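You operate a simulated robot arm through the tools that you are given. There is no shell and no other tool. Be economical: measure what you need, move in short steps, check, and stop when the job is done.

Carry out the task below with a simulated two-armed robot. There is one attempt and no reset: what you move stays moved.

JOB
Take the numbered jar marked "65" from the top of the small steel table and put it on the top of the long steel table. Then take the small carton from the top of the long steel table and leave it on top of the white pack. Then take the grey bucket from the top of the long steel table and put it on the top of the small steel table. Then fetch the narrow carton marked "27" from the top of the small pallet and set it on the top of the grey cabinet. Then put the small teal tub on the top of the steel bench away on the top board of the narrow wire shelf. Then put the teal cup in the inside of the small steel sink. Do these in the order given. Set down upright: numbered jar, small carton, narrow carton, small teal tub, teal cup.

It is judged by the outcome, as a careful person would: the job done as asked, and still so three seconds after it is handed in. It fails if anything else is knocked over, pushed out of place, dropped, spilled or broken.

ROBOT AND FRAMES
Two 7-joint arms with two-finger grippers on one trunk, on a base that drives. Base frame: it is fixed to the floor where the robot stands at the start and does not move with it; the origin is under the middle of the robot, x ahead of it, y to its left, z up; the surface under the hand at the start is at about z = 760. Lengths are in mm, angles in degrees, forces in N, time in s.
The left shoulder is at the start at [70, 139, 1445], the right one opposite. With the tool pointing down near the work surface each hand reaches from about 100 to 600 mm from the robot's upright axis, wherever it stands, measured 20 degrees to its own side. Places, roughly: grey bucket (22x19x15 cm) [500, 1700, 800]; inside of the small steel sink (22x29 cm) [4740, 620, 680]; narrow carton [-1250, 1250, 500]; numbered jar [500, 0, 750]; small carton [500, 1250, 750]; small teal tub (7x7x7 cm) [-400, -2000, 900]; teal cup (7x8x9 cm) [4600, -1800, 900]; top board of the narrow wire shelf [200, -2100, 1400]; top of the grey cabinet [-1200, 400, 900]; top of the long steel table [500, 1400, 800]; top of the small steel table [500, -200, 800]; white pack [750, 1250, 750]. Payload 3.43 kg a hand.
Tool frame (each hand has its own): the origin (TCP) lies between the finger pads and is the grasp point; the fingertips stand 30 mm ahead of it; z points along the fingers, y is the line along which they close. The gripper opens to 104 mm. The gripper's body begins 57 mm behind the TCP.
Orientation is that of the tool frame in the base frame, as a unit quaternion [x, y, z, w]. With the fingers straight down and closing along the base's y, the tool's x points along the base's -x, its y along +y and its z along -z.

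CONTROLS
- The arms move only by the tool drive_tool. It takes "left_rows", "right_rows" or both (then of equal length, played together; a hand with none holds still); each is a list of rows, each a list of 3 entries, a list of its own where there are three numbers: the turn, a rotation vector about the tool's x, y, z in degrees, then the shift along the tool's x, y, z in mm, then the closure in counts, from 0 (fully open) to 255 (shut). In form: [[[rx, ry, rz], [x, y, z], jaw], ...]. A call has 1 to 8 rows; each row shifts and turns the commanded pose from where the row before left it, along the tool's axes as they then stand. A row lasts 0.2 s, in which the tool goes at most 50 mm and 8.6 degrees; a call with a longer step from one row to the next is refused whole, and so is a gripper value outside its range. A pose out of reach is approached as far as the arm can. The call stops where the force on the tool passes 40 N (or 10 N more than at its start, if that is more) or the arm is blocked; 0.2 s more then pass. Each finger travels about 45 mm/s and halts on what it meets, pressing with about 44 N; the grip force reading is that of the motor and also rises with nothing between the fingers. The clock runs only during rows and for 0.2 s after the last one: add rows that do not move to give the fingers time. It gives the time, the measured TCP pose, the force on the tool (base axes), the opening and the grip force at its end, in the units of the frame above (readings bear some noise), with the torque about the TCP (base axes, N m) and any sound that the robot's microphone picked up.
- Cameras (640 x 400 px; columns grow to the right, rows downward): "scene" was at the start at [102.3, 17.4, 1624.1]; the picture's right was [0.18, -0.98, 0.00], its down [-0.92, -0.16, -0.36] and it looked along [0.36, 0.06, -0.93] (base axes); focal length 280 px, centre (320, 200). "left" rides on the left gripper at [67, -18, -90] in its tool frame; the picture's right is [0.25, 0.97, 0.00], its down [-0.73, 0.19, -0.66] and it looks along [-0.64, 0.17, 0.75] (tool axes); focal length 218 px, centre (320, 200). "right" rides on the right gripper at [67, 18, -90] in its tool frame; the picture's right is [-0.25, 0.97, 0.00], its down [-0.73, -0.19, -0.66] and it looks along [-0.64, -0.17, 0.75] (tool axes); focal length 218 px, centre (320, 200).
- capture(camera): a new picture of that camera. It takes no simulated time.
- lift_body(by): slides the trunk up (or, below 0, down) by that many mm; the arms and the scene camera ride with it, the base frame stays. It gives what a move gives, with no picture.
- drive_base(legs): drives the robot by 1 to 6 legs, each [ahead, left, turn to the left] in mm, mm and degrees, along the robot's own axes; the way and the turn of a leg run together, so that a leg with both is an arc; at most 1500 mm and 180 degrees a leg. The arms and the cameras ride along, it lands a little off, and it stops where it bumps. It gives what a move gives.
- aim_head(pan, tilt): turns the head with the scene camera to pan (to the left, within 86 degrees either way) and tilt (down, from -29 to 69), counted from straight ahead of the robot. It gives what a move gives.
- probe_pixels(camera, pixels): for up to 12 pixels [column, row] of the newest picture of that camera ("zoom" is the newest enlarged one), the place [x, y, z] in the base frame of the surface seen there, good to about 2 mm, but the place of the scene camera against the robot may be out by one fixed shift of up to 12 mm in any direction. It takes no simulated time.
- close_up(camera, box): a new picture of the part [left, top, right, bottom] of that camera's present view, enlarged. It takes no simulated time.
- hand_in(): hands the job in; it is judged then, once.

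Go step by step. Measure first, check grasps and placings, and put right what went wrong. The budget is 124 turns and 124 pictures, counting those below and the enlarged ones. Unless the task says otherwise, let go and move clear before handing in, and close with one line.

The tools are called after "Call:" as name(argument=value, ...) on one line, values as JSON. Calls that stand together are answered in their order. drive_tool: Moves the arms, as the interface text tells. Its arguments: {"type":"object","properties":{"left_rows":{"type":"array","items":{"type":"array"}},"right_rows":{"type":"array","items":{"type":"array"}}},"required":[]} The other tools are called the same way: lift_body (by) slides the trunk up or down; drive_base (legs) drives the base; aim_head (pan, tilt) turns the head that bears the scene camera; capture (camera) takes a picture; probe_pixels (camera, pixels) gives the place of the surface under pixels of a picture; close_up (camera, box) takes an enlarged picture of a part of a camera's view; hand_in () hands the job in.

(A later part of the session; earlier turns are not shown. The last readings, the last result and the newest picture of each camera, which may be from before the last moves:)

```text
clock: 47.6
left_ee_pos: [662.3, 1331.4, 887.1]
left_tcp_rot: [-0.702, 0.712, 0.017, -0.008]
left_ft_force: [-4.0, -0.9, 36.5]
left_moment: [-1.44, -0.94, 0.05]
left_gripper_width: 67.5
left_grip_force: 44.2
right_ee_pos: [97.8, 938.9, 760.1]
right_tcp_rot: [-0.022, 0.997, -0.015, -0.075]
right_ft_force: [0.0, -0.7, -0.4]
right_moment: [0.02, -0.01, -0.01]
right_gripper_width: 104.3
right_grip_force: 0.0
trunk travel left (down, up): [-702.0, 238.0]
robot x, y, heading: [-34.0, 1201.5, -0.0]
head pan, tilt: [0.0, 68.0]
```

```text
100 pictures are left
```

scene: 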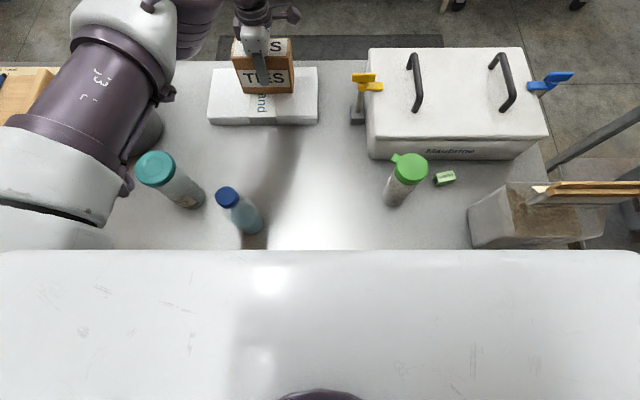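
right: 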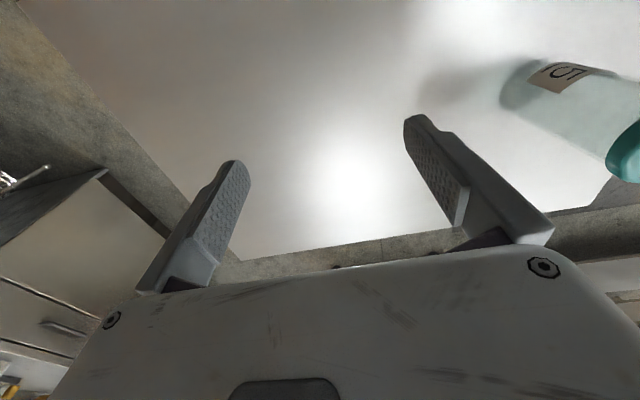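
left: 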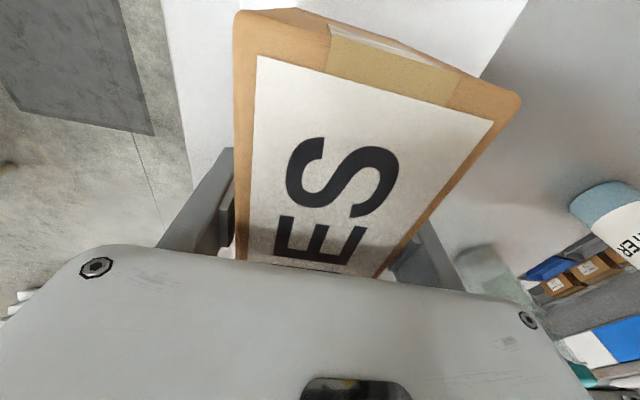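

Force on the tool is 36 N and the pose shifted, so the carton is pressing on the pack. I'll raise the trunk slightly and inspect the arm near the bucket.

Call:
lift_body(by=12)

Call:
aim_head(pan=35, tilt=60)

Call:
capture(camera="scene")

Call:
capture(camera="right")

```text
clock: 48.2
left_ee_pos: [658.1, 1333.0, 887.5]
left_tcp_rot: [-0.701, 0.713, 0.018, -0.008]
left_ft_force: [3.4, -1.5, 8.0]
left_moment: [-0.78, -0.59, 0.19]
left_gripper_width: 67.3
left_grip_force: 44.2
right_ee_pos: [96.8, 939.7, 764.5]
right_tcp_rot: [-0.022, 0.997, -0.017, -0.072]
right_ft_force: [-0.7, -1.1, -0.5]
right_moment: [0.03, 0.01, 0.03]
right_gripper_width: 104.1
right_grip_force: 0.1
trunk travel left (down, up): [-714.0, 226.0]
robot x, y, heading: [-32.6, 1203.6, 0.5]
head pan, tilt: [0.0, 68.0]
```

```text
clock: 49.2
left_ee_pos: [657.2, 1333.9, 890.4]
left_tcp_rot: [-0.702, 0.712, 0.016, -0.007]
left_ft_force: [-0.6, 0.2, -2.3]
left_moment: [0.0, -0.02, 0.0]
left_gripper_width: 67.4
left_grip_force: 43.9
right_ee_pos: [95.6, 938.8, 766.0]
right_tcp_rot: [-0.021, 0.997, -0.018, -0.071]
right_ft_force: [-0.1, 0.4, -0.4]
right_moment: [0.03, 0.01, 0.0]
right_gripper_width: 103.9
right_grip_force: 0.1
trunk travel left (down, up): [-714.0, 226.0]
robot x, y, heading: [-31.7, 1203.2, 0.3]
head pan, tilt: [35.0, 60.0]
```

```text
99 pictures are left
```

scene: 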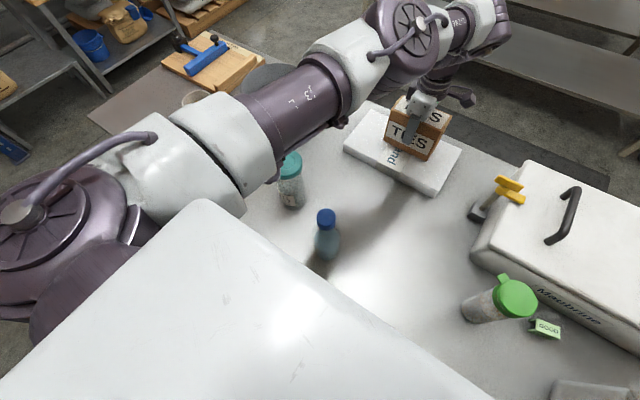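

```text
98 pictures are left
```

right: 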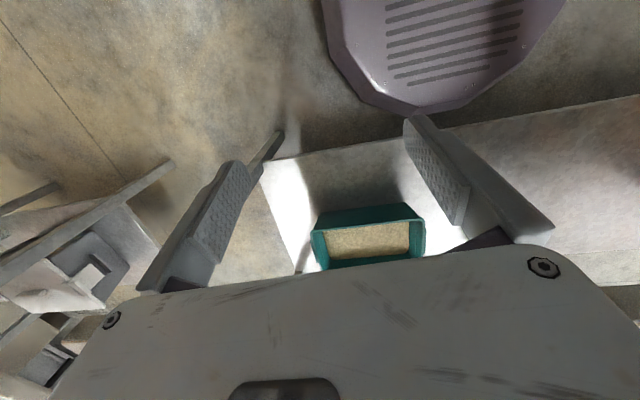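

The left tool carries the carton's weight again (-2.3 N), hovering about 3 mm above the pack with a 2° tilt. I'll level it and lower gently.

Call:
drive_tool(left_rows=[[[1.9, 0.7, 0], [0, 0, 0], 255], [[0, 0, 0], [0, 0, 0], 255], [[0, 0, 0], [0, 0, 1.5], 255], [[0, 0, 0], [0, 0, 0], 255]])

Call:
capture(camera="left")

```text
clock: 50.4
left_ee_pos: [646.9, 1330.9, 890.9]
left_tcp_rot: [-0.701, 0.713, -0.001, 0.004]
left_ft_force: [-2.5, 0.3, -3.2]
left_moment: [0.01, -0.16, 0.01]
left_gripper_width: 67.1
left_grip_force: 43.9
right_ee_pos: [85.0, 936.4, 759.3]
right_tcp_rot: [-0.023, 0.997, -0.015, -0.07]
right_ft_force: [-1.3, -0.6, -0.4]
right_moment: [0.05, 0.0, 0.0]
right_gripper_width: 103.8
right_grip_force: 0.0
trunk travel left (down, up): [-714.0, 226.0]
robot x, y, heading: [-31.2, 1202.8, 0.2]
head pan, tilt: [35.0, 60.0]
stopped in row 4 (left hand): the arm was blocked; the commanded pose is now the measured one
```

```text
97 pictures are left
```

left: 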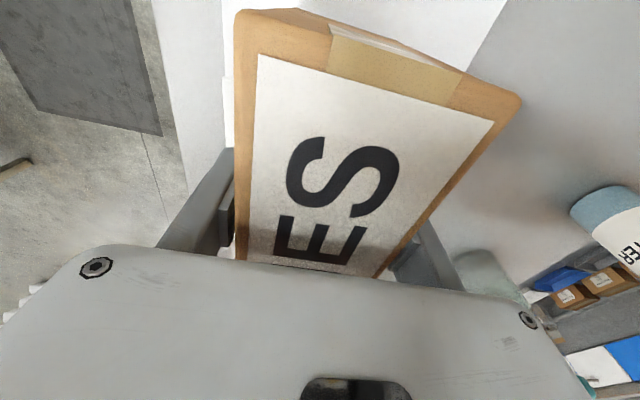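

The arm reports blocked with little tool force. I'll look around the elbow for contact with the jar or bucket.

Call:
aim_head(pan=55, tilt=50)

Call:
capture(camera="scene")

Call:
close_up(camera="left", box=[440, 180, 640, 400])

```text
clock: 51.3
left_ee_pos: [646.0, 1331.5, 893.8]
left_tcp_rot: [-0.702, 0.712, -0.003, 0.006]
left_ft_force: [0.1, 0.5, -3.0]
left_moment: [-0.04, 0.02, 0.02]
left_gripper_width: 67.2
left_grip_force: 43.5
right_ee_pos: [80.9, 937.2, 760.8]
right_tcp_rot: [-0.023, 0.997, -0.017, -0.069]
right_ft_force: [0.3, -0.1, -0.9]
right_moment: [-0.01, -0.01, 0.0]
right_gripper_width: 104.0
right_grip_force: 0.1
trunk travel left (down, up): [-714.0, 226.0]
robot x, y, heading: [-30.7, 1201.5, 0.6]
head pan, tilt: [55.0, 50.0]
```

```text
96 pictures are left
```

scene: 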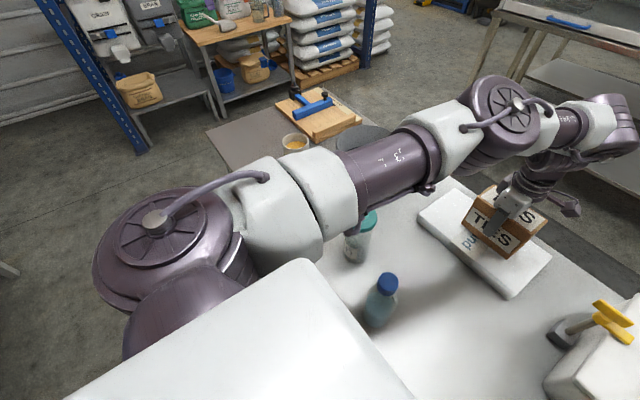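

```text
1.82 times, centred on (540, 290) of left
```

zoom: 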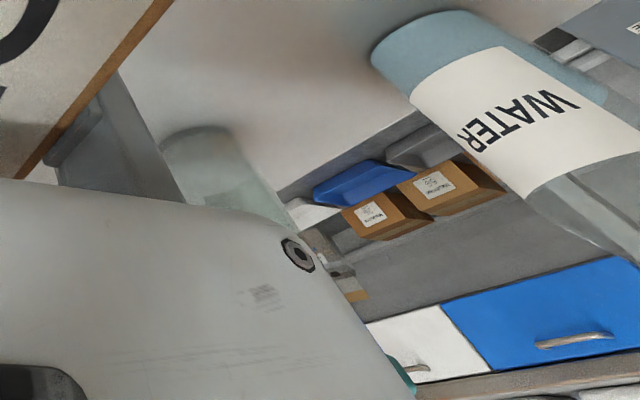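

The left arm seems clear above the jar and bucket, but the right hand has drifted. I'll look to the right for contact there.

Call:
probe_pixels(camera="scene", pixels=[[320, 225], [340, 215], [390, 185], [300, 260], [400, 140], [500, 120], [362, 222], [255, 255]])

Call:
aim_head(pan=-50, tilt=50)

Call:
capture(camera="scene")

```text
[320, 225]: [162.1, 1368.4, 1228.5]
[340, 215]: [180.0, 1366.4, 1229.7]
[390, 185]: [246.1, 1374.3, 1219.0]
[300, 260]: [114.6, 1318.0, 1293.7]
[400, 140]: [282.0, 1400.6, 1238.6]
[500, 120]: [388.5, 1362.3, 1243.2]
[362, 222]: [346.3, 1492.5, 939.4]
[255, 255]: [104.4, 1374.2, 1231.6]
```

```text
clock: 53.1
left_ee_pos: [645.1, 1331.2, 895.9]
left_tcp_rot: [-0.702, 0.712, -0.004, 0.007]
left_ft_force: [0.7, -0.6, -3.5]
left_moment: [-0.01, 0.01, 0.0]
left_gripper_width: 67.5
left_grip_force: 44.4
right_ee_pos: [80.6, 937.7, 761.1]
right_tcp_rot: [-0.022, 0.997, -0.017, -0.071]
right_ft_force: [-0.2, -0.1, 0.4]
right_moment: [-0.02, -0.06, -0.01]
right_gripper_width: 104.1
right_grip_force: 0.0
trunk travel left (down, up): [-714.0, 226.0]
robot x, y, heading: [-33.3, 1203.2, 0.2]
head pan, tilt: [-50.0, 50.0]
```

```text
94 pictures are left
```

scene: 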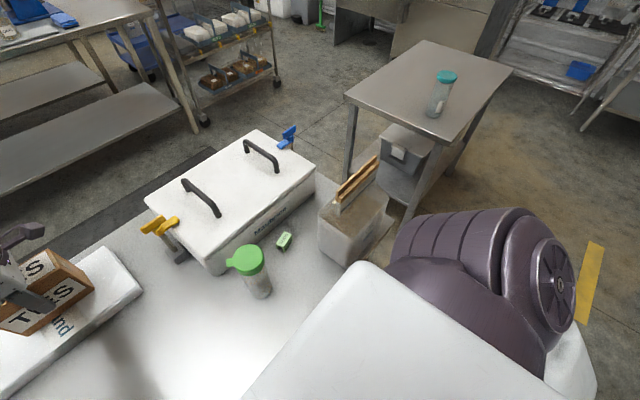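

Both arms are clear of objects: the left forearm is at z≈1200 and the right elbow is free. I'll lower the carton with small arm steps.

Call:
drive_tool(left_rows=[[[0, 0, 0], [0, 0, 3], 255], [[0, 0, 0], [0, 0, 3], 255], [[0, 0, 0], [0, 0, 0], 255]])

```text
clock: 53.9
left_ee_pos: [646.8, 1331.3, 888.9]
left_tcp_rot: [-0.702, 0.712, -0.004, 0.005]
left_ft_force: [-0.3, -0.8, -2.3]
left_moment: [-0.02, -0.01, -0.03]
left_gripper_width: 67.6
left_grip_force: 43.5
right_ee_pos: [78.9, 938.5, 761.4]
right_tcp_rot: [-0.022, 0.997, -0.017, -0.073]
right_ft_force: [-0.8, 0.0, 0.3]
right_moment: [0.01, -0.03, 0.0]
right_gripper_width: 104.2
right_grip_force: 0.1
trunk travel left (down, up): [-714.0, 226.0]
robot x, y, heading: [-31.3, 1201.3, 0.6]
head pan, tilt: [-50.0, 50.0]
```

Call:
drive_tool(left_rows=[[[0, 0, 0], [0, 0, 2], 255], [[0, 0, 0], [0, 0, 1], 255], [[0, 0, 0], [0, 0, 0], 255]])

```text
clock: 54.7
left_ee_pos: [645.8, 1332.3, 888.6]
left_tcp_rot: [-0.702, 0.712, -0.005, 0.007]
left_ft_force: [1.2, -0.5, 7.8]
left_moment: [0.66, 0.3, 0.0]
left_gripper_width: 67.6
left_grip_force: 44.1
right_ee_pos: [78.9, 939.2, 762.2]
right_tcp_rot: [-0.022, 0.997, -0.017, -0.071]
right_ft_force: [-0.1, 0.2, 0.3]
right_moment: [-0.02, -0.01, 0.01]
right_gripper_width: 103.9
right_grip_force: 0.0
trunk travel left (down, up): [-714.0, 226.0]
robot x, y, heading: [-31.8, 1202.5, 0.3]
head pan, tilt: [-50.0, 50.0]
```

Contact (+7.8 N). I'll release and rise straight up.

Call:
drive_tool(left_rows=[[[0, 0, 0], [0, 0, 0], 130], [[0, 0, 0], [0, 0, 0], 0], [[0, 0, 0], [0, 0, 0], 0], [[0, 0, 0], [0, 0, 0], 0], [[0, 0, 0], [0, 0, -15], 0], [[0, 0, 0], [0, 0, -30], 0], [[0, 0, 0], [0, 0, -40], 0], [[0, 0, 0], [0, 0, -20], 0]])

Call:
capture(camera="left")

```text
clock: 56.5
left_ee_pos: [645.8, 1332.6, 991.2]
left_tcp_rot: [-0.702, 0.713, -0.003, 0.004]
left_ft_force: [-0.2, -0.8, 0.9]
left_moment: [0.01, 0.0, 0.03]
left_gripper_width: 104.0
left_grip_force: 0.0
right_ee_pos: [77.5, 939.0, 764.1]
right_tcp_rot: [-0.022, 0.997, -0.017, -0.075]
right_ft_force: [0.1, 0.8, 0.5]
right_moment: [-0.04, -0.01, 0.01]
right_gripper_width: 104.2
right_grip_force: 0.1
trunk travel left (down, up): [-714.0, 226.0]
robot x, y, heading: [-30.2, 1204.6, 0.4]
head pan, tilt: [-50.0, 50.0]
```

```text
93 pictures are left
```

left: 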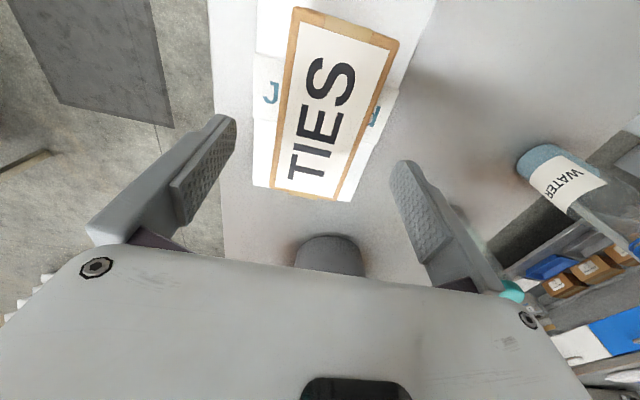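

The carton sits square on the pack. I'll raise the trunk, retract the left hand, then drive left toward the bucket.

Call:
lift_body(by=226)

Call:
drive_tool(left_rows=[[[0, 0, 0], [0, 45, 0], 0], [[0, 0, 0], [0, 45, 0], 0], [[0, 0, 0], [0, 45, 0], 0], [[0, 0, 0], [0, 45, 0], 0], [[0, 0, 0], [0, 45, 0], 0], [[0, 0, 0], [0, 45, 0], 0], [[0, 0, 0], [0, 0, 0], 0]])

Call:
drive_base(legs=[[0, 380, 0]])

Call:
aim_head(pan=0, tilt=50)

Call:
capture(camera="scene")

```text
clock: 58.9
left_ee_pos: [624.0, 1341.9, 1226.0]
left_tcp_rot: [-0.701, 0.713, -0.016, 0.01]
left_ft_force: [0.5, 0.3, -0.2]
left_moment: [0.02, 0.0, 0.0]
left_gripper_width: 103.8
left_grip_force: 0.1
right_ee_pos: [72.4, 944.9, 988.9]
right_tcp_rot: [-0.022, 0.998, -0.023, -0.052]
right_ft_force: [-0.2, 0.3, 0.4]
right_moment: [-0.01, 0.05, -0.01]
right_gripper_width: 104.1
right_grip_force: 0.0
trunk travel left (down, up): [-940.0, 0.0]
robot x, y, heading: [-31.6, 1204.8, 0.3]
head pan, tilt: [-50.0, 50.0]
```

```text
clock: 60.5
left_ee_pos: [354.2, 1344.7, 1216.2]
left_tcp_rot: [-0.701, 0.713, -0.017, 0.009]
left_ft_force: [-0.4, 0.1, -0.7]
left_moment: [0.01, 0.01, 0.01]
left_gripper_width: 103.8
left_grip_force: 0.2
right_ee_pos: [71.2, 944.7, 989.2]
right_tcp_rot: [-0.021, 0.998, -0.023, -0.052]
right_ft_force: [0.3, -0.2, -0.2]
right_moment: [0.01, 0.0, -0.02]
right_gripper_width: 104.2
right_grip_force: 0.0
trunk travel left (down, up): [-940.0, 0.0]
robot x, y, heading: [-33.1, 1203.1, 0.4]
head pan, tilt: [-50.0, 50.0]
```

```text
clock: 62.9
left_ee_pos: [353.4, 1720.0, 1215.9]
left_tcp_rot: [-0.7, 0.714, -0.016, 0.01]
left_ft_force: [-0.3, 0.2, -0.1]
left_moment: [0.0, 0.02, 0.0]
left_gripper_width: 104.0
left_grip_force: 0.0
right_ee_pos: [69.7, 1320.9, 988.1]
right_tcp_rot: [-0.02, 0.998, -0.023, -0.052]
right_ft_force: [-0.2, -0.2, -0.1]
right_moment: [-0.01, 0.02, 0.0]
right_gripper_width: 104.0
right_grip_force: 0.1
trunk travel left (down, up): [-940.0, 0.0]
robot x, y, heading: [-31.9, 1583.6, 0.3]
head pan, tilt: [-50.0, 50.0]
```

```text
clock: 64.0
left_ee_pos: [353.1, 1722.9, 1216.6]
left_tcp_rot: [-0.701, 0.713, -0.017, 0.01]
left_ft_force: [0.0, 0.5, -0.2]
left_moment: [-0.04, -0.04, 0.0]
left_gripper_width: 104.0
left_grip_force: 0.0
right_ee_pos: [70.6, 1322.5, 988.7]
right_tcp_rot: [-0.02, 0.998, -0.023, -0.053]
right_ft_force: [0.4, -0.6, -1.2]
right_moment: [-0.02, -0.01, 0.01]
right_gripper_width: 104.3
right_grip_force: 0.0
trunk travel left (down, up): [-940.0, 0.0]
robot x, y, heading: [-30.6, 1581.6, 0.1]
head pan, tilt: [0.0, 50.0]
```

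```text
92 pictures are left
```

scene: 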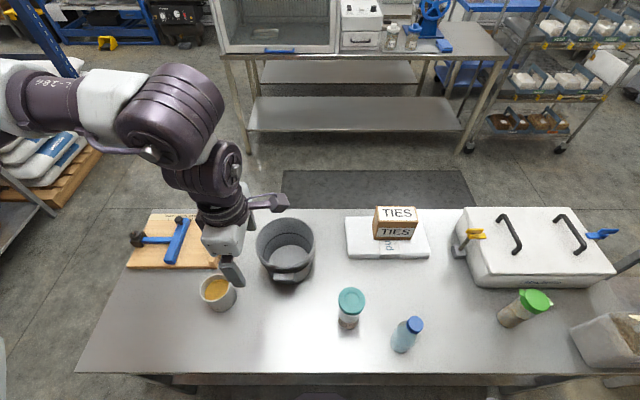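

The bucket is clearly visible at (287,250) with a front lug near (292,275). I'll enlarge and probe it.

Call:
close_up(camera="scene", box=[190, 195, 340, 305])

Call:
probe_pixels(camera="scene", pixels=[[256, 238], [314, 238], [286, 219], [287, 264], [292, 275], [275, 275], [309, 270], [288, 245], [270, 225], [305, 258], [200, 285], [218, 283]])

```text
3.64 times, centred on (265, 250) of scene
```

zoom: 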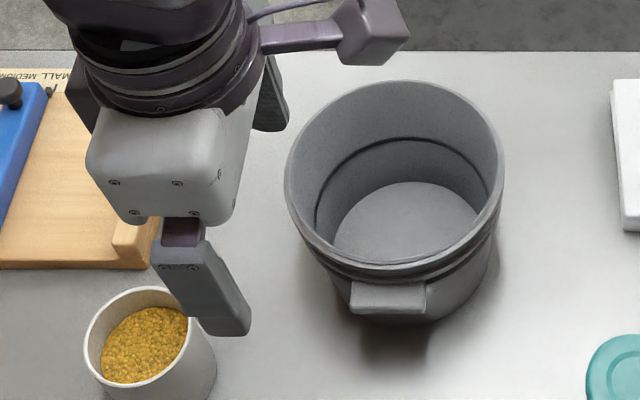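

```text
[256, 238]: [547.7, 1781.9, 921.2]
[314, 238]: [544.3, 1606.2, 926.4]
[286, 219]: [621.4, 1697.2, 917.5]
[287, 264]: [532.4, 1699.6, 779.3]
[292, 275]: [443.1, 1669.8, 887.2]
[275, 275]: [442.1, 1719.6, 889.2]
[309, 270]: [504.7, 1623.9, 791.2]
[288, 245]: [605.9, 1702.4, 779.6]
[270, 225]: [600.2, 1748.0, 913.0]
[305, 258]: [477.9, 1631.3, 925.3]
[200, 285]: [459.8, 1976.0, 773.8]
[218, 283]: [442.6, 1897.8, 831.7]
```

The lugs are at ±x, so I'll grip the rim 45° off, at about (478,1755) with radial closing. I'll turn the tool +45° and lower the trunk.

Call:
drive_tool(left_rows=[[[0, 0, 7.5], [0, 0, 0], 0], [[0, 0, 7.5], [0, 0, 0], 0], [[0, 0, 7.5], [0, 0, 0], 0], [[0, 0, 7.5], [0, 0, 0], 0], [[0, 0, 7.5], [0, 0, 0], 0], [[0, 0, 7.5], [0, 0, 0], 0], [[0, 0, 0], [0, 0, 0], 0]])

Call:
lift_body(by=-150)

Call:
capture(camera="left")

```text
clock: 65.7
left_ee_pos: [353.3, 1722.3, 1217.5]
left_tcp_rot: [-0.373, 0.928, -0.011, 0.015]
left_ft_force: [-0.4, 0.4, 0.4]
left_moment: [0.01, 0.01, 0.0]
left_gripper_width: 104.0
left_grip_force: 0.0
right_ee_pos: [70.7, 1322.8, 989.6]
right_tcp_rot: [-0.02, 0.998, -0.024, -0.051]
right_ft_force: [-0.6, 0.8, 0.9]
right_moment: [0.0, -0.04, 0.01]
right_gripper_width: 103.8
right_grip_force: 0.1
trunk travel left (down, up): [-940.0, 0.0]
robot x, y, heading: [-32.0, 1579.9, 0.2]
head pan, tilt: [0.0, 50.0]
```

```text
clock: 67.4
left_ee_pos: [352.7, 1720.8, 1067.2]
left_tcp_rot: [-0.374, 0.927, -0.011, 0.014]
left_ft_force: [0.4, -0.2, -0.3]
left_moment: [-0.02, 0.02, -0.02]
left_gripper_width: 104.0
left_grip_force: 0.1
right_ee_pos: [70.4, 1323.3, 838.8]
right_tcp_rot: [-0.021, 0.998, -0.023, -0.052]
right_ft_force: [-0.7, 0.4, 0.5]
right_moment: [0.01, 0.01, 0.01]
right_gripper_width: 104.1
right_grip_force: 0.1
trunk travel left (down, up): [-790.0, 150.0]
robot x, y, heading: [-37.1, 1580.9, 0.5]
head pan, tilt: [0.0, 50.0]
```

```text
90 pictures are left
```

left: 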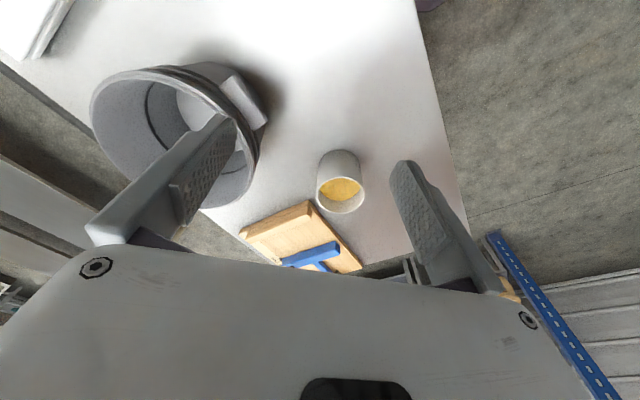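

I'll probe the rim points from here for an accurate rim circle.

Call:
probe_pixels(camera="left", pixels=[[94, 105], [120, 78], [160, 73], [200, 88], [235, 115], [256, 160], [246, 192], [205, 207], [234, 80], [265, 120], [342, 195], [365, 190]])

```text
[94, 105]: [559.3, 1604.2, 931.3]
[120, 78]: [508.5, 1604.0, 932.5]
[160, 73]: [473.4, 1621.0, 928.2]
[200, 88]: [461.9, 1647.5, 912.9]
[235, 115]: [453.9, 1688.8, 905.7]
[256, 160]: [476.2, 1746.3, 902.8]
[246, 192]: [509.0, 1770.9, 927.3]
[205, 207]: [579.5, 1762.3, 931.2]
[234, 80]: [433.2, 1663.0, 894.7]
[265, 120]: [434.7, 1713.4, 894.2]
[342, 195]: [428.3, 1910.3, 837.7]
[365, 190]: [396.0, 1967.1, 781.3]
```

The rim circle is centred at (534,1687) with R≈87 and its top at z 931. I'll move to (474,1748) above the rim.

Call:
drive_tool(left_rows=[[[0, 0, 0], [-35, -22, 0], 0], [[0, 0, 0], [-35, -22, 0], 0], [[0, 0, 0], [-36, -21, 0], 0], [[0, 0, 0], [0, 0, 40], 0], [[0, 0, 0], [0, 0, 30], 0], [[0, 0, 0], [0, 0, 0], 0]])

Call:
capture(camera="left")

```text
clock: 68.8
left_ee_pos: [476.4, 1748.0, 1002.1]
left_tcp_rot: [-0.375, 0.927, -0.011, 0.015]
left_ft_force: [-0.3, -0.6, 1.1]
left_moment: [0.01, 0.03, -0.01]
left_gripper_width: 104.1
left_grip_force: 0.0
right_ee_pos: [69.8, 1321.4, 838.9]
right_tcp_rot: [-0.02, 0.998, -0.024, -0.053]
right_ft_force: [0.1, -0.7, 0.1]
right_moment: [-0.01, 0.01, -0.01]
right_gripper_width: 103.8
right_grip_force: 0.1
trunk travel left (down, up): [-790.0, 150.0]
robot x, y, heading: [-31.5, 1584.7, 0.3]
head pan, tilt: [0.0, 50.0]
```

```text
89 pictures are left
```

left: 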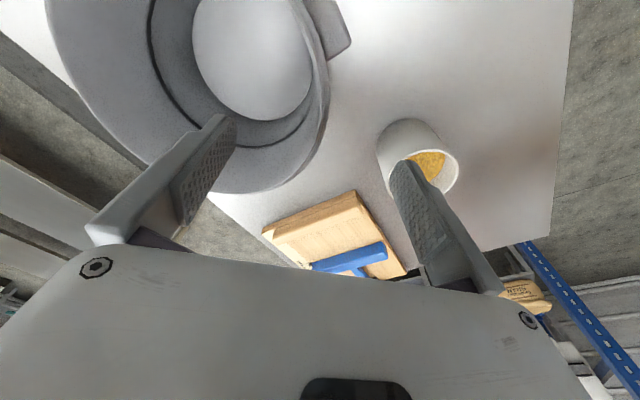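

The fingers straddle the rim and the outer finger clears the mug. I'll level the tool, descend to z 929 and close.

Call:
drive_tool(left_rows=[[[-1.8, 1.1, 0], [0, 0, 0], 0], [[0, 0, 0], [0, 0, 35], 0], [[0, 0, 0], [0, 0, 25], 0], [[0, 0, 0], [0, 0, 13], 0], [[0, 0, 0], [0, 0, 0], 255], [[0, 0, 0], [0, 0, 0], 255], [[0, 0, 0], [0, 0, 0], 255], [[0, 0, 0], [0, 0, 0], 255]])

Call:
drive_tool(left_rows=[[[0, 0, 0], [0, 0, 0], 255], [[0, 0, 0], [0, 0, 0], 255], [[0, 0, 0], [0, 0, 0], 255]])

Call:
capture(camera="left")

```text
clock: 70.6
left_ee_pos: [476.9, 1748.5, 928.1]
left_tcp_rot: [-0.374, 0.927, 0.0, 0.0]
left_ft_force: [1.0, -0.8, -0.8]
left_moment: [-0.02, 0.0, -0.02]
left_gripper_width: 15.9
left_grip_force: 0.1
right_ee_pos: [70.0, 1323.0, 839.2]
right_tcp_rot: [-0.02, 0.998, -0.024, -0.052]
right_ft_force: [-0.4, 0.7, -0.5]
right_moment: [0.0, 0.0, 0.0]
right_gripper_width: 104.2
right_grip_force: 0.1
trunk travel left (down, up): [-790.0, 150.0]
robot x, y, heading: [-33.8, 1581.1, 0.2]
head pan, tilt: [0.0, 50.0]
```

```text
clock: 71.4
left_ee_pos: [477.3, 1747.4, 929.1]
left_tcp_rot: [-0.374, 0.928, -0.003, 0.001]
left_ft_force: [-0.2, -2.1, 4.2]
left_moment: [-1.13, -0.31, 0.02]
left_gripper_width: 5.7
left_grip_force: 38.8
right_ee_pos: [69.2, 1323.8, 838.3]
right_tcp_rot: [-0.021, 0.998, -0.023, -0.052]
right_ft_force: [0.6, -0.2, -0.3]
right_moment: [0.0, 0.0, 0.0]
right_gripper_width: 103.6
right_grip_force: 0.0
trunk travel left (down, up): [-790.0, 150.0]
robot x, y, heading: [-34.5, 1577.1, 0.2]
head pan, tilt: [0.0, 50.0]
```

```text
88 pictures are left
```

left: 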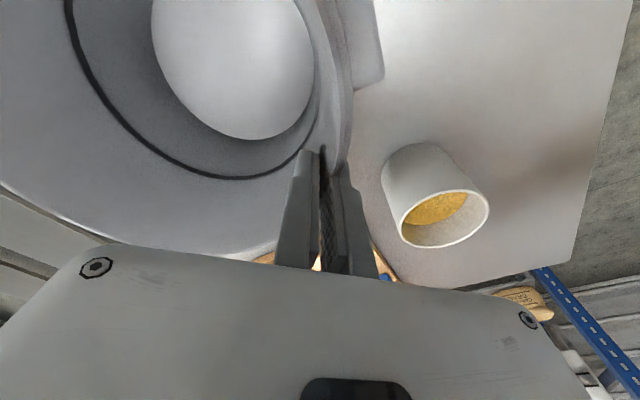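

The wall is gripped (5.7 mm). I'll lift gently and see how the bucket hangs.

Call:
drive_tool(left_rows=[[[0, 0, 0], [0, 0, -8], 255], [[0, 0, 0], [0, 0, -12], 255], [[0, 0, 0], [0, 0, -15], 255], [[0, 0, 0], [0, 0, 0], 255]])

Call:
capture(camera="left")

Call:
capture(camera="scene")

```text
clock: 72.4
left_ee_pos: [477.5, 1747.7, 961.8]
left_tcp_rot: [-0.375, 0.927, 0.0, 0.0]
left_ft_force: [-0.2, 0.2, -1.8]
left_moment: [0.14, 0.12, -0.01]
left_gripper_width: 6.1
left_grip_force: 37.7
right_ee_pos: [70.6, 1323.6, 839.3]
right_tcp_rot: [-0.02, 0.998, -0.024, -0.053]
right_ft_force: [-0.2, 0.4, 0.2]
right_moment: [-0.01, 0.02, 0.0]
right_gripper_width: 104.0
right_grip_force: 0.1
trunk travel left (down, up): [-790.0, 150.0]
robot x, y, heading: [-31.7, 1581.1, 0.2]
head pan, tilt: [0.0, 50.0]
```

```text
87 pictures are left
```

left: 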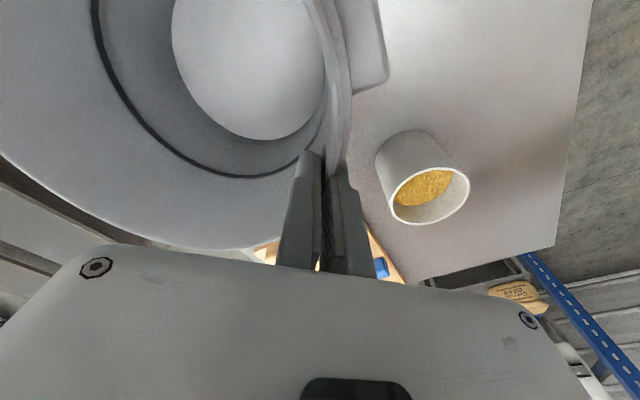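

```text
86 pictures are left
```

scene: 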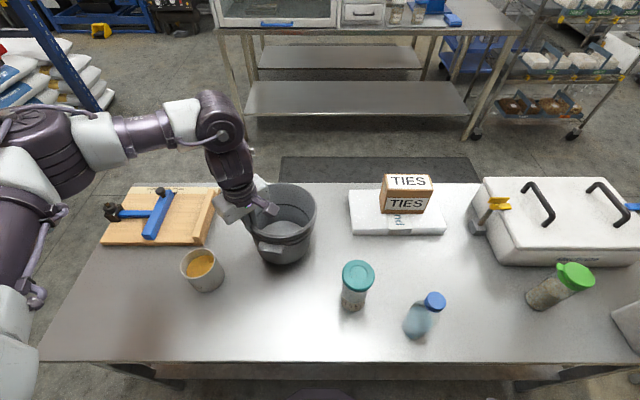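

The bucket hangs level and is light. I'll raise and retract, back off the table, and drive right to the small table.

Call:
lift_body(by=150)

Call:
drive_tool(left_rows=[[[0, 0, 0], [0, 0, -35], 255], [[0, 0, 0], [0, 0, -35], 255], [[0, 0, 0], [0, 0, -30], 255], [[0, 0, 0], [25, 25, 0], 255], [[0, 0, 0], [28, 28, 0], 255], [[0, 0, 0], [28, 28, 0], 255], [[0, 0, 0], [20, 20, 0], 255], [[0, 0, 0], [0, 0, 0], 255]])

Call:
drive_base(legs=[[-260, 0, 0], [0, -900, 0], [0, -930, 0]])

Call:
capture(camera="scene")

```text
clock: 74.2
left_ee_pos: [477.9, 1748.1, 1113.2]
left_tcp_rot: [-0.374, 0.927, 0.0, 0.0]
left_ft_force: [-0.4, -0.1, -2.2]
left_moment: [0.12, 0.11, 0.01]
left_gripper_width: 5.8
left_grip_force: 38.0
right_ee_pos: [70.5, 1322.6, 989.5]
right_tcp_rot: [-0.02, 0.998, -0.024, -0.052]
right_ft_force: [-0.2, 0.3, 0.4]
right_moment: [0.02, -0.01, 0.01]
right_gripper_width: 103.9
right_grip_force: 0.1
trunk travel left (down, up): [-940.0, 0.0]
robot x, y, heading: [-32.6, 1582.4, 0.2]
head pan, tilt: [0.0, 50.0]
```

```text
clock: 76.0
left_ee_pos: [334.7, 1750.8, 1213.1]
left_tcp_rot: [-0.374, 0.927, 0.001, 0.001]
left_ft_force: [0.1, -0.7, -1.8]
left_moment: [0.13, 0.09, 0.01]
left_gripper_width: 6.0
left_grip_force: 38.0
right_ee_pos: [71.6, 1323.1, 989.3]
right_tcp_rot: [-0.021, 0.998, -0.024, -0.052]
right_ft_force: [0.6, -0.9, -0.1]
right_moment: [0.0, 0.02, -0.03]
right_gripper_width: 104.1
right_grip_force: 0.0
trunk travel left (down, up): [-940.0, 0.0]
robot x, y, heading: [-33.5, 1579.6, 0.2]
head pan, tilt: [0.0, 50.0]
```

```text
clock: 86.7
left_ee_pos: [71.0, -94.7, 1212.4]
left_tcp_rot: [-0.37, 0.929, 0.0, 0.0]
left_ft_force: [0.7, -0.5, -1.3]
left_moment: [0.11, 0.09, -0.01]
left_gripper_width: 5.9
left_grip_force: 37.7
right_ee_pos: [-196.0, -521.4, 989.4]
right_tcp_rot: [-0.016, 0.998, -0.024, -0.051]
right_ft_force: [0.3, 0.7, -1.5]
right_moment: [0.0, -0.01, 0.01]
right_gripper_width: 104.2
right_grip_force: 0.1
trunk travel left (down, up): [-940.0, 0.0]
robot x, y, heading: [-300.8, -263.0, -0.6]
head pan, tilt: [0.0, 50.0]
```

```text
85 pictures are left
```

scene: 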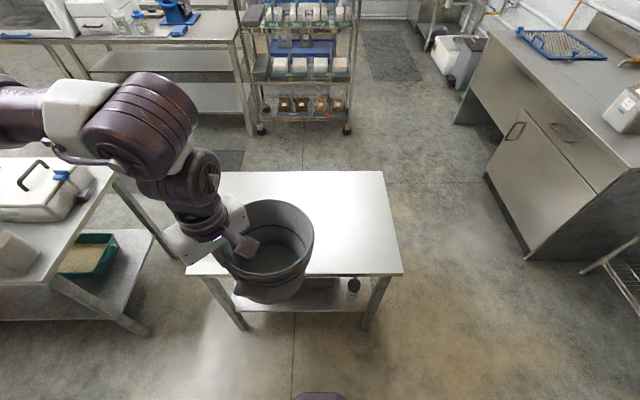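

I'll probe the table's extent and drive forward with the bucket held high.

Call:
probe_pixels(camera="scene", pixels=[[402, 272], [381, 172], [350, 220], [340, 250], [330, 200]])

Call:
drive_base(legs=[[275, 0, 0.5]])

Call:
drive_tool(left_rows=[[[0, 0, 0], [-23, -24, 0], 255], [[0, 0, 0], [-23, -24, 0], 255], [[0, 0, 0], [-22, -22, 0], 255], [[0, 0, 0], [0, 0, 0], 255]])

Call:
lift_body(by=-180)

Call:
capture(camera="scene")

Call:
capture(camera="left")

```text
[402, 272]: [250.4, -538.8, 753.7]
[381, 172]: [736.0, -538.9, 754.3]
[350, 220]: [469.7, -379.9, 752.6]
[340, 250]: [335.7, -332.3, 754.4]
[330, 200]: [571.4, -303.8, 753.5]
```

```text
clock: 88.6
left_ee_pos: [338.0, -95.1, 1213.2]
left_tcp_rot: [-0.373, 0.928, -0.001, 0.001]
left_ft_force: [0.2, 0.9, -1.5]
left_moment: [0.12, 0.09, 0.01]
left_gripper_width: 5.7
left_grip_force: 37.7
right_ee_pos: [74.2, -522.0, 990.2]
right_tcp_rot: [-0.02, 0.998, -0.023, -0.05]
right_ft_force: [-0.9, -0.1, 0.5]
right_moment: [0.01, -0.02, 0.01]
right_gripper_width: 103.9
right_grip_force: 0.0
trunk travel left (down, up): [-940.0, 0.0]
robot x, y, heading: [-26.9, -262.0, 0.0]
head pan, tilt: [0.0, 50.0]
```

```text
clock: 89.6
left_ee_pos: [437.2, -99.1, 1212.7]
left_tcp_rot: [-0.373, 0.928, 0.0, 0.0]
left_ft_force: [-0.4, 0.2, -2.1]
left_moment: [0.11, 0.08, 0.0]
left_gripper_width: 6.1
left_grip_force: 37.8
right_ee_pos: [75.5, -522.9, 988.4]
right_tcp_rot: [-0.02, 0.998, -0.025, -0.051]
right_ft_force: [0.1, -0.3, 0.4]
right_moment: [-0.02, 0.01, 0.0]
right_gripper_width: 103.8
right_grip_force: 0.1
trunk travel left (down, up): [-940.0, 0.0]
robot x, y, heading: [-26.4, -262.6, -0.3]
head pan, tilt: [0.0, 50.0]
```

```text
clock: 91.6
left_ee_pos: [437.9, -99.1, 1031.1]
left_tcp_rot: [-0.372, 0.928, 0.0, 0.0]
left_ft_force: [0.1, -1.6, -1.4]
left_moment: [0.12, 0.13, 0.03]
left_gripper_width: 6.3
left_grip_force: 37.6
right_ee_pos: [74.0, -521.7, 808.7]
right_tcp_rot: [-0.02, 0.998, -0.024, -0.053]
right_ft_force: [-0.2, -0.3, -0.2]
right_moment: [-0.04, -0.01, 0.02]
right_gripper_width: 104.0
right_grip_force: 0.0
trunk travel left (down, up): [-760.0, 180.0]
robot x, y, heading: [-27.9, -263.2, -0.1]
head pan, tilt: [0.0, 50.0]
```

```text
84 pictures are left
```

scene: 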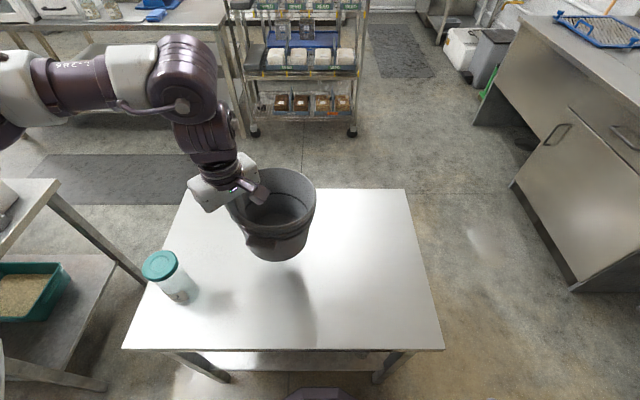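

```text
83 pictures are left
```

left: 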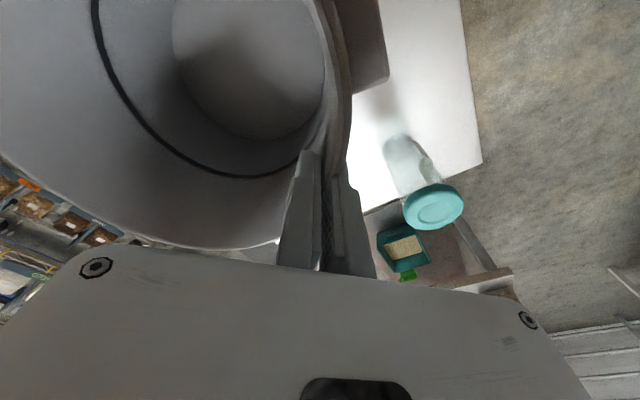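

The table is clear on the right. I'll shift 60 mm to the right for clearance from the jar and lower to just above the table.

Call:
drive_tool(left_rows=[[[0, 0, 0], [21, -21, 0], 255], [[0, 0, 0], [21, -21, 0], 255], [[0, 0, 0], [0, 0, 40], 255], [[0, 0, 0], [0, 0, 40], 255], [[0, 0, 0], [0, 0, 28], 255], [[0, 0, 0], [0, 0, 8], 255], [[0, 0, 0], [0, 0, 0], 255]])

Call:
drive_tool(left_rows=[[[0, 0, 0], [0, 0, 2], 255], [[0, 0, 0], [0, 0, 2], 255], [[0, 0, 0], [0, 0, 0], 255]])

```text
clock: 93.2
left_ee_pos: [436.0, -158.3, 916.0]
left_tcp_rot: [-0.372, 0.928, 0.0, 0.002]
left_ft_force: [-1.6, 2.1, 7.3]
left_moment: [-0.67, -0.49, 0.01]
left_gripper_width: 5.8
left_grip_force: 37.9
right_ee_pos: [74.8, -522.1, 810.1]
right_tcp_rot: [-0.019, 0.998, -0.024, -0.052]
right_ft_force: [0.3, 1.0, -0.3]
right_moment: [0.02, 0.01, 0.05]
right_gripper_width: 104.1
right_grip_force: 0.2
trunk travel left (down, up): [-760.0, 180.0]
robot x, y, heading: [-29.4, -263.1, -0.2]
head pan, tilt: [0.0, 50.0]
```

```text
clock: 94.0
left_ee_pos: [435.6, -158.5, 913.3]
left_tcp_rot: [-0.372, 0.928, -0.001, 0.0]
left_ft_force: [-1.5, 2.3, 8.6]
left_moment: [-0.79, -0.54, -0.06]
left_gripper_width: 6.0
left_grip_force: 38.4
right_ee_pos: [73.4, -521.2, 810.5]
right_tcp_rot: [-0.02, 0.998, -0.025, -0.052]
right_ft_force: [0.0, 0.1, -0.5]
right_moment: [0.01, 0.02, 0.03]
right_gripper_width: 104.1
right_grip_force: 0.0
trunk travel left (down, up): [-760.0, 180.0]
robot x, y, heading: [-29.6, -261.7, -0.0]
head pan, tilt: [0.0, 50.0]
```

Contact, with the far edge first. I'll lower 3 mm more, release, and rise.

Call:
drive_tool(left_rows=[[[0, 0, 0], [0, 0, 3], 255], [[0, 0, 0], [0, 0, 0], 245], [[0, 0, 0], [0, 0, 0], 160], [[0, 0, 0], [0, 0, 0], 100], [[0, 0, 0], [0, 0, 0], 80], [[0, 0, 0], [0, 0, 0], 80], [[0, 0, 0], [0, 0, -30], 80], [[0, 0, 0], [0, 0, -40], 80]])

Call:
drive_tool(left_rows=[[[0, 0, 0], [0, 0, -45], 0], [[0, 0, 0], [0, 0, -45], 0], [[0, 0, 0], [0, 0, 0], 0]])

Call:
capture(camera="scene")

Call:
aim_head(pan=86, tilt=30)

Call:
capture(camera="scene")

```text
clock: 95.8
left_ee_pos: [436.2, -159.7, 979.5]
left_tcp_rot: [-0.373, 0.928, 0.0, 0.0]
left_ft_force: [0.3, -0.3, 0.4]
left_moment: [0.0, -0.02, 0.01]
left_gripper_width: 71.4
left_grip_force: 0.0
right_ee_pos: [74.0, -523.1, 808.7]
right_tcp_rot: [-0.02, 0.998, -0.025, -0.053]
right_ft_force: [0.2, 0.3, -0.1]
right_moment: [-0.02, -0.02, 0.01]
right_gripper_width: 104.0
right_grip_force: 0.1
trunk travel left (down, up): [-760.0, 180.0]
robot x, y, heading: [-30.1, -260.8, 0.2]
head pan, tilt: [0.0, 50.0]
```

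```text
clock: 96.6
left_ee_pos: [436.4, -158.1, 1069.8]
left_tcp_rot: [-0.374, 0.928, 0.0, 0.0]
left_ft_force: [0.1, 0.2, 0.9]
left_moment: [0.02, -0.03, 0.04]
left_gripper_width: 104.0
left_grip_force: 0.1
right_ee_pos: [74.7, -522.5, 810.9]
right_tcp_rot: [-0.02, 0.998, -0.025, -0.053]
right_ft_force: [0.1, 0.1, 0.0]
right_moment: [-0.01, 0.04, -0.01]
right_gripper_width: 104.2
right_grip_force: 0.0
trunk travel left (down, up): [-760.0, 180.0]
robot x, y, heading: [-25.6, -262.9, 0.1]
head pan, tilt: [0.0, 50.0]
```

```text
82 pictures are left
```

scene: 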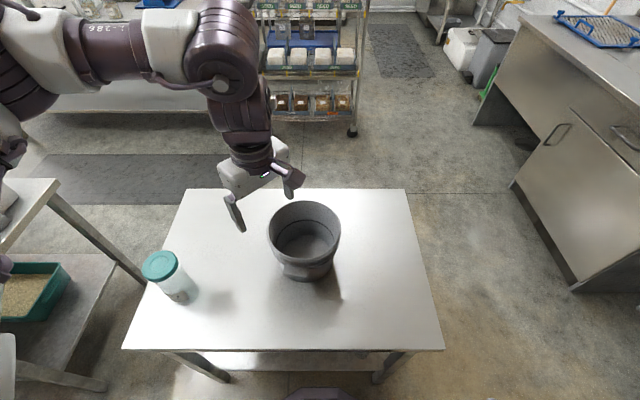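

```text
clock: 98.2
left_ee_pos: [436.3, -157.9, 1070.0]
left_tcp_rot: [-0.373, 0.928, 0.0, 0.0]
left_ft_force: [0.0, -0.8, 0.0]
left_moment: [0.01, 0.0, -0.02]
left_gripper_width: 104.0
left_grip_force: 0.1
right_ee_pos: [74.9, -523.6, 808.2]
right_tcp_rot: [-0.02, 0.998, -0.025, -0.052]
right_ft_force: [-0.4, 0.3, 0.0]
right_moment: [0.02, 0.01, -0.01]
right_gripper_width: 103.8
right_grip_force: 0.0
trunk travel left (down, up): [-760.0, 180.0]
robot x, y, heading: [-28.6, -263.2, 0.2]
head pan, tilt: [85.9, 30.0]
```

```text
81 pictures are left
```

scene: 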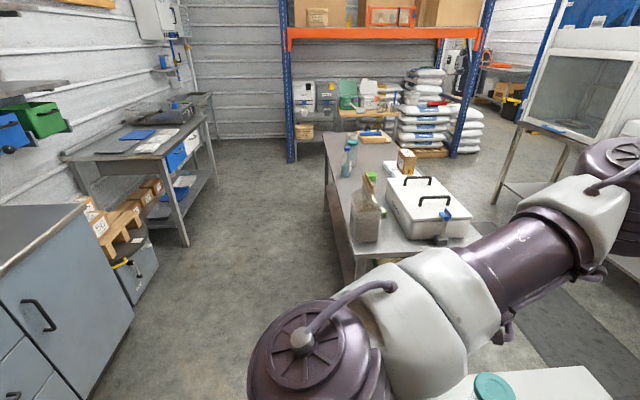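

The bucket is upright on the table. I'll raise the trunk, pull in the left hand, back off, and turn 180° toward the pallet side.

Call:
lift_body(by=180)

Call:
drive_tool(left_rows=[[[0, 0, 0], [28, 28, 0], 0], [[0, 0, 0], [28, 28, 0], 0], [[0, 0, 0], [25, 25, 0], 0], [[0, 0, 0], [0, 0, 0], 0]])

Call:
drive_base(legs=[[-420, 0, 0], [0, 0, 90], [0, 0, 90], [0, -1000, 0], [0, -500, 0]])

Call:
aim_head(pan=0, tilt=45)

Call:
capture(camera="scene")

```text
clock: 100.2
left_ee_pos: [435.9, -158.7, 1249.4]
left_tcp_rot: [-0.372, 0.928, 0.001, 0.0]
left_ft_force: [-0.4, -0.9, 0.2]
left_moment: [0.01, 0.02, -0.03]
left_gripper_width: 104.2
left_grip_force: 0.1
right_ee_pos: [75.4, -521.8, 989.0]
right_tcp_rot: [-0.019, 0.998, -0.023, -0.052]
right_ft_force: [0.0, 1.0, -0.6]
right_moment: [0.02, 0.03, 0.0]
right_gripper_width: 103.9
right_grip_force: 0.1
trunk travel left (down, up): [-940.0, 0.0]
robot x, y, heading: [-25.4, -264.1, -0.0]
head pan, tilt: [85.9, 30.0]
```

```text
clock: 101.2
left_ee_pos: [320.5, -155.8, 1247.8]
left_tcp_rot: [-0.373, 0.928, 0.0, 0.0]
left_ft_force: [-0.1, 0.2, -0.3]
left_moment: [0.01, 0.01, 0.01]
left_gripper_width: 103.9
left_grip_force: 0.1
right_ee_pos: [74.8, -522.4, 989.0]
right_tcp_rot: [-0.02, 0.998, -0.025, -0.052]
right_ft_force: [-0.2, 1.0, -0.8]
right_moment: [-0.01, 0.01, -0.02]
right_gripper_width: 104.1
right_grip_force: 0.2
trunk travel left (down, up): [-940.0, 0.0]
robot x, y, heading: [-29.3, -261.3, -0.1]
head pan, tilt: [85.9, 30.0]
```

```text
clock: 118.7
left_ee_pos: [-776.7, 1127.1, 1248.6]
left_tcp_rot: [0.93, 0.367, -0.001, -0.001]
left_ft_force: [-0.4, 0.2, 0.1]
left_moment: [0.01, 0.0, 0.02]
left_gripper_width: 104.2
left_grip_force: 0.1
right_ee_pos: [-527.4, 1491.9, 988.9]
right_tcp_rot: [0.998, 0.015, 0.052, -0.025]
right_ft_force: [-0.1, -0.9, 1.2]
right_moment: [0.04, 0.01, -0.01]
right_gripper_width: 103.8
right_grip_force: 0.0
trunk travel left (down, up): [-940.0, 0.0]
robot x, y, heading: [-425.7, 1235.1, 179.3]
head pan, tilt: [85.9, 30.0]
```

```text
clock: 120.3
left_ee_pos: [-777.5, 1129.8, 1249.4]
left_tcp_rot: [0.93, 0.368, 0.0, 0.0]
left_ft_force: [0.9, -0.1, 0.0]
left_moment: [-0.02, -0.08, 0.0]
left_gripper_width: 104.2
left_grip_force: 0.1
right_ee_pos: [-527.8, 1492.8, 988.1]
right_tcp_rot: [0.998, 0.015, 0.052, -0.024]
right_ft_force: [0.3, -0.2, -0.1]
right_moment: [0.03, 0.01, -0.02]
right_gripper_width: 103.9
right_grip_force: 0.0
trunk travel left (down, up): [-940.0, 0.0]
robot x, y, heading: [-428.5, 1231.5, 179.2]
head pan, tilt: [0.0, 45.0]
```

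```text
80 pictures are left
```

scene: 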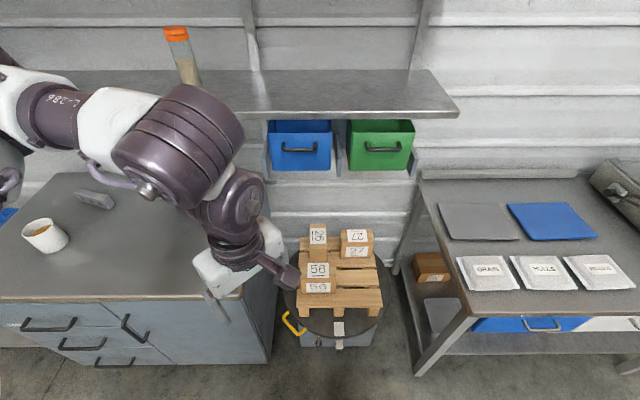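

The pallet is visible with the cartons 29?, 27 and 56. I'll enlarge and probe the "27" carton, the overhead shelf and the cabinet.

Call:
close_up(camera="scene", box=[280, 200, 420, 330])

Call:
probe_pixels(camera="scene", pixels=[[342, 232], [371, 232], [373, 241], [343, 244], [372, 257], [330, 118], [450, 115], [380, 128], [380, 172], [240, 285], [200, 220], [380, 300]])

```text
3.08 times, centred on (350, 265) of scene
```

zoom: 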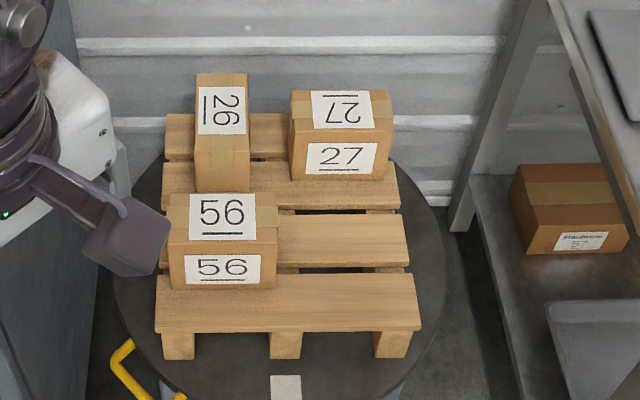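

```text
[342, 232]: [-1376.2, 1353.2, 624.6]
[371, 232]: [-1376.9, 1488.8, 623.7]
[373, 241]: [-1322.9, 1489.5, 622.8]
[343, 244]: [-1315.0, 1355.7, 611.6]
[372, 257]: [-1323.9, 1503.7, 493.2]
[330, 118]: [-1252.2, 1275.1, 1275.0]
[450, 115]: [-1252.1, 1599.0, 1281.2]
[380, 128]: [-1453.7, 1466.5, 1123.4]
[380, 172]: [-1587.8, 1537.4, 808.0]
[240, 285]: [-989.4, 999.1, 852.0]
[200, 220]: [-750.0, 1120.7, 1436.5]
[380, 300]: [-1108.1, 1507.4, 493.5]
```

The 27 carton is at about x -1378..-1318, y 1350..1492, top ≈630. I'll grip it along x with the right hand and need to know how close the base can come, so I'll measure the base's front and the obstacles.

Call:
capture(camera="right")

Call:
probe_pixels(camera="scene", pixels=[[415, 372], [470, 318], [420, 175], [275, 345], [338, 372], [300, 330], [380, 345], [270, 290], [20, 300], [55, 190], [115, 195], [215, 290]])

```text
78 pictures are left
```

right: 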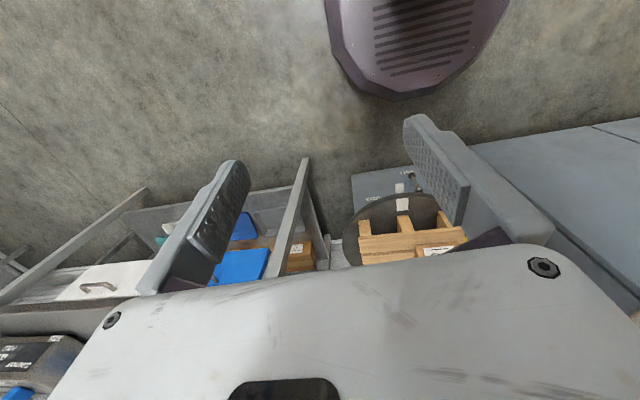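

```text
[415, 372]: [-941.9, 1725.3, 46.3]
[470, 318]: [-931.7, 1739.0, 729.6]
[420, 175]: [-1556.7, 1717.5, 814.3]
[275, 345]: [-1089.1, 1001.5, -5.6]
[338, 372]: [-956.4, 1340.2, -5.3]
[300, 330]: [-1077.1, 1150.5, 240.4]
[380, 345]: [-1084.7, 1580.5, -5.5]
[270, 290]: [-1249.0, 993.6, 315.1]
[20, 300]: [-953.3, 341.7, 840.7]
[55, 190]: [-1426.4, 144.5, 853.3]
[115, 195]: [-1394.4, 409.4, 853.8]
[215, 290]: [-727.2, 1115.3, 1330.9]
```

Call:
probe_pixels(camera="right", pixels=[[395, 98], [345, 60], [330, 20], [480, 50], [420, 80], [400, 60]])

Call:
drive_tool(right_rows=[[[0, 0, 0], [-40, 0, 0], 0], [[0, 0, 0], [-40, 0, 0], 0], [[0, 0, 0], [-40, 0, 0], 0], [[0, 0, 0], [-40, 0, 0], 0], [[0, 0, 0], [0, 0, 0], 0]], left_rows=[[[0, 0, 0], [25, 25, 0], 0], [[0, 0, 0], [25, 25, 0], 0], [[0, 0, 0], [25, 25, 0], 0], [[0, 0, 0], [20, 20, 0], 0], [[0, 0, 0], [0, 0, 0], 0]])

```text
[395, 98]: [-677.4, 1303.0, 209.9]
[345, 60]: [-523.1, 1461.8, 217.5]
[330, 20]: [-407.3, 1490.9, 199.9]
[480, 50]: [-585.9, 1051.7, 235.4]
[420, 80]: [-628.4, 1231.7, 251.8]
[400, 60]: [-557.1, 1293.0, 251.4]
```

```text
clock: 121.5
left_ee_pos: [-752.5, 1128.3, 1249.8]
left_tcp_rot: [0.929, 0.369, -0.001, 0.001]
left_ft_force: [0.0, -0.5, 0.9]
left_moment: [-0.03, 0.05, -0.01]
left_gripper_width: 104.2
left_grip_force: 0.1
left hand out of reach, approached as far as the arm can: row 1, 2, 3, 4
right_ee_pos: [-685.7, 1488.3, 972.0]
right_tcp_rot: [0.998, 0.016, 0.051, -0.024]
right_ft_force: [0.6, -0.5, -0.4]
right_moment: [-0.02, 0.0, 0.01]
right_gripper_width: 104.0
right_grip_force: 0.1
trunk travel left (down, up): [-940.0, 0.0]
robot x, y, heading: [-430.4, 1232.1, 179.4]
head pan, tilt: [0.0, 45.0]
```

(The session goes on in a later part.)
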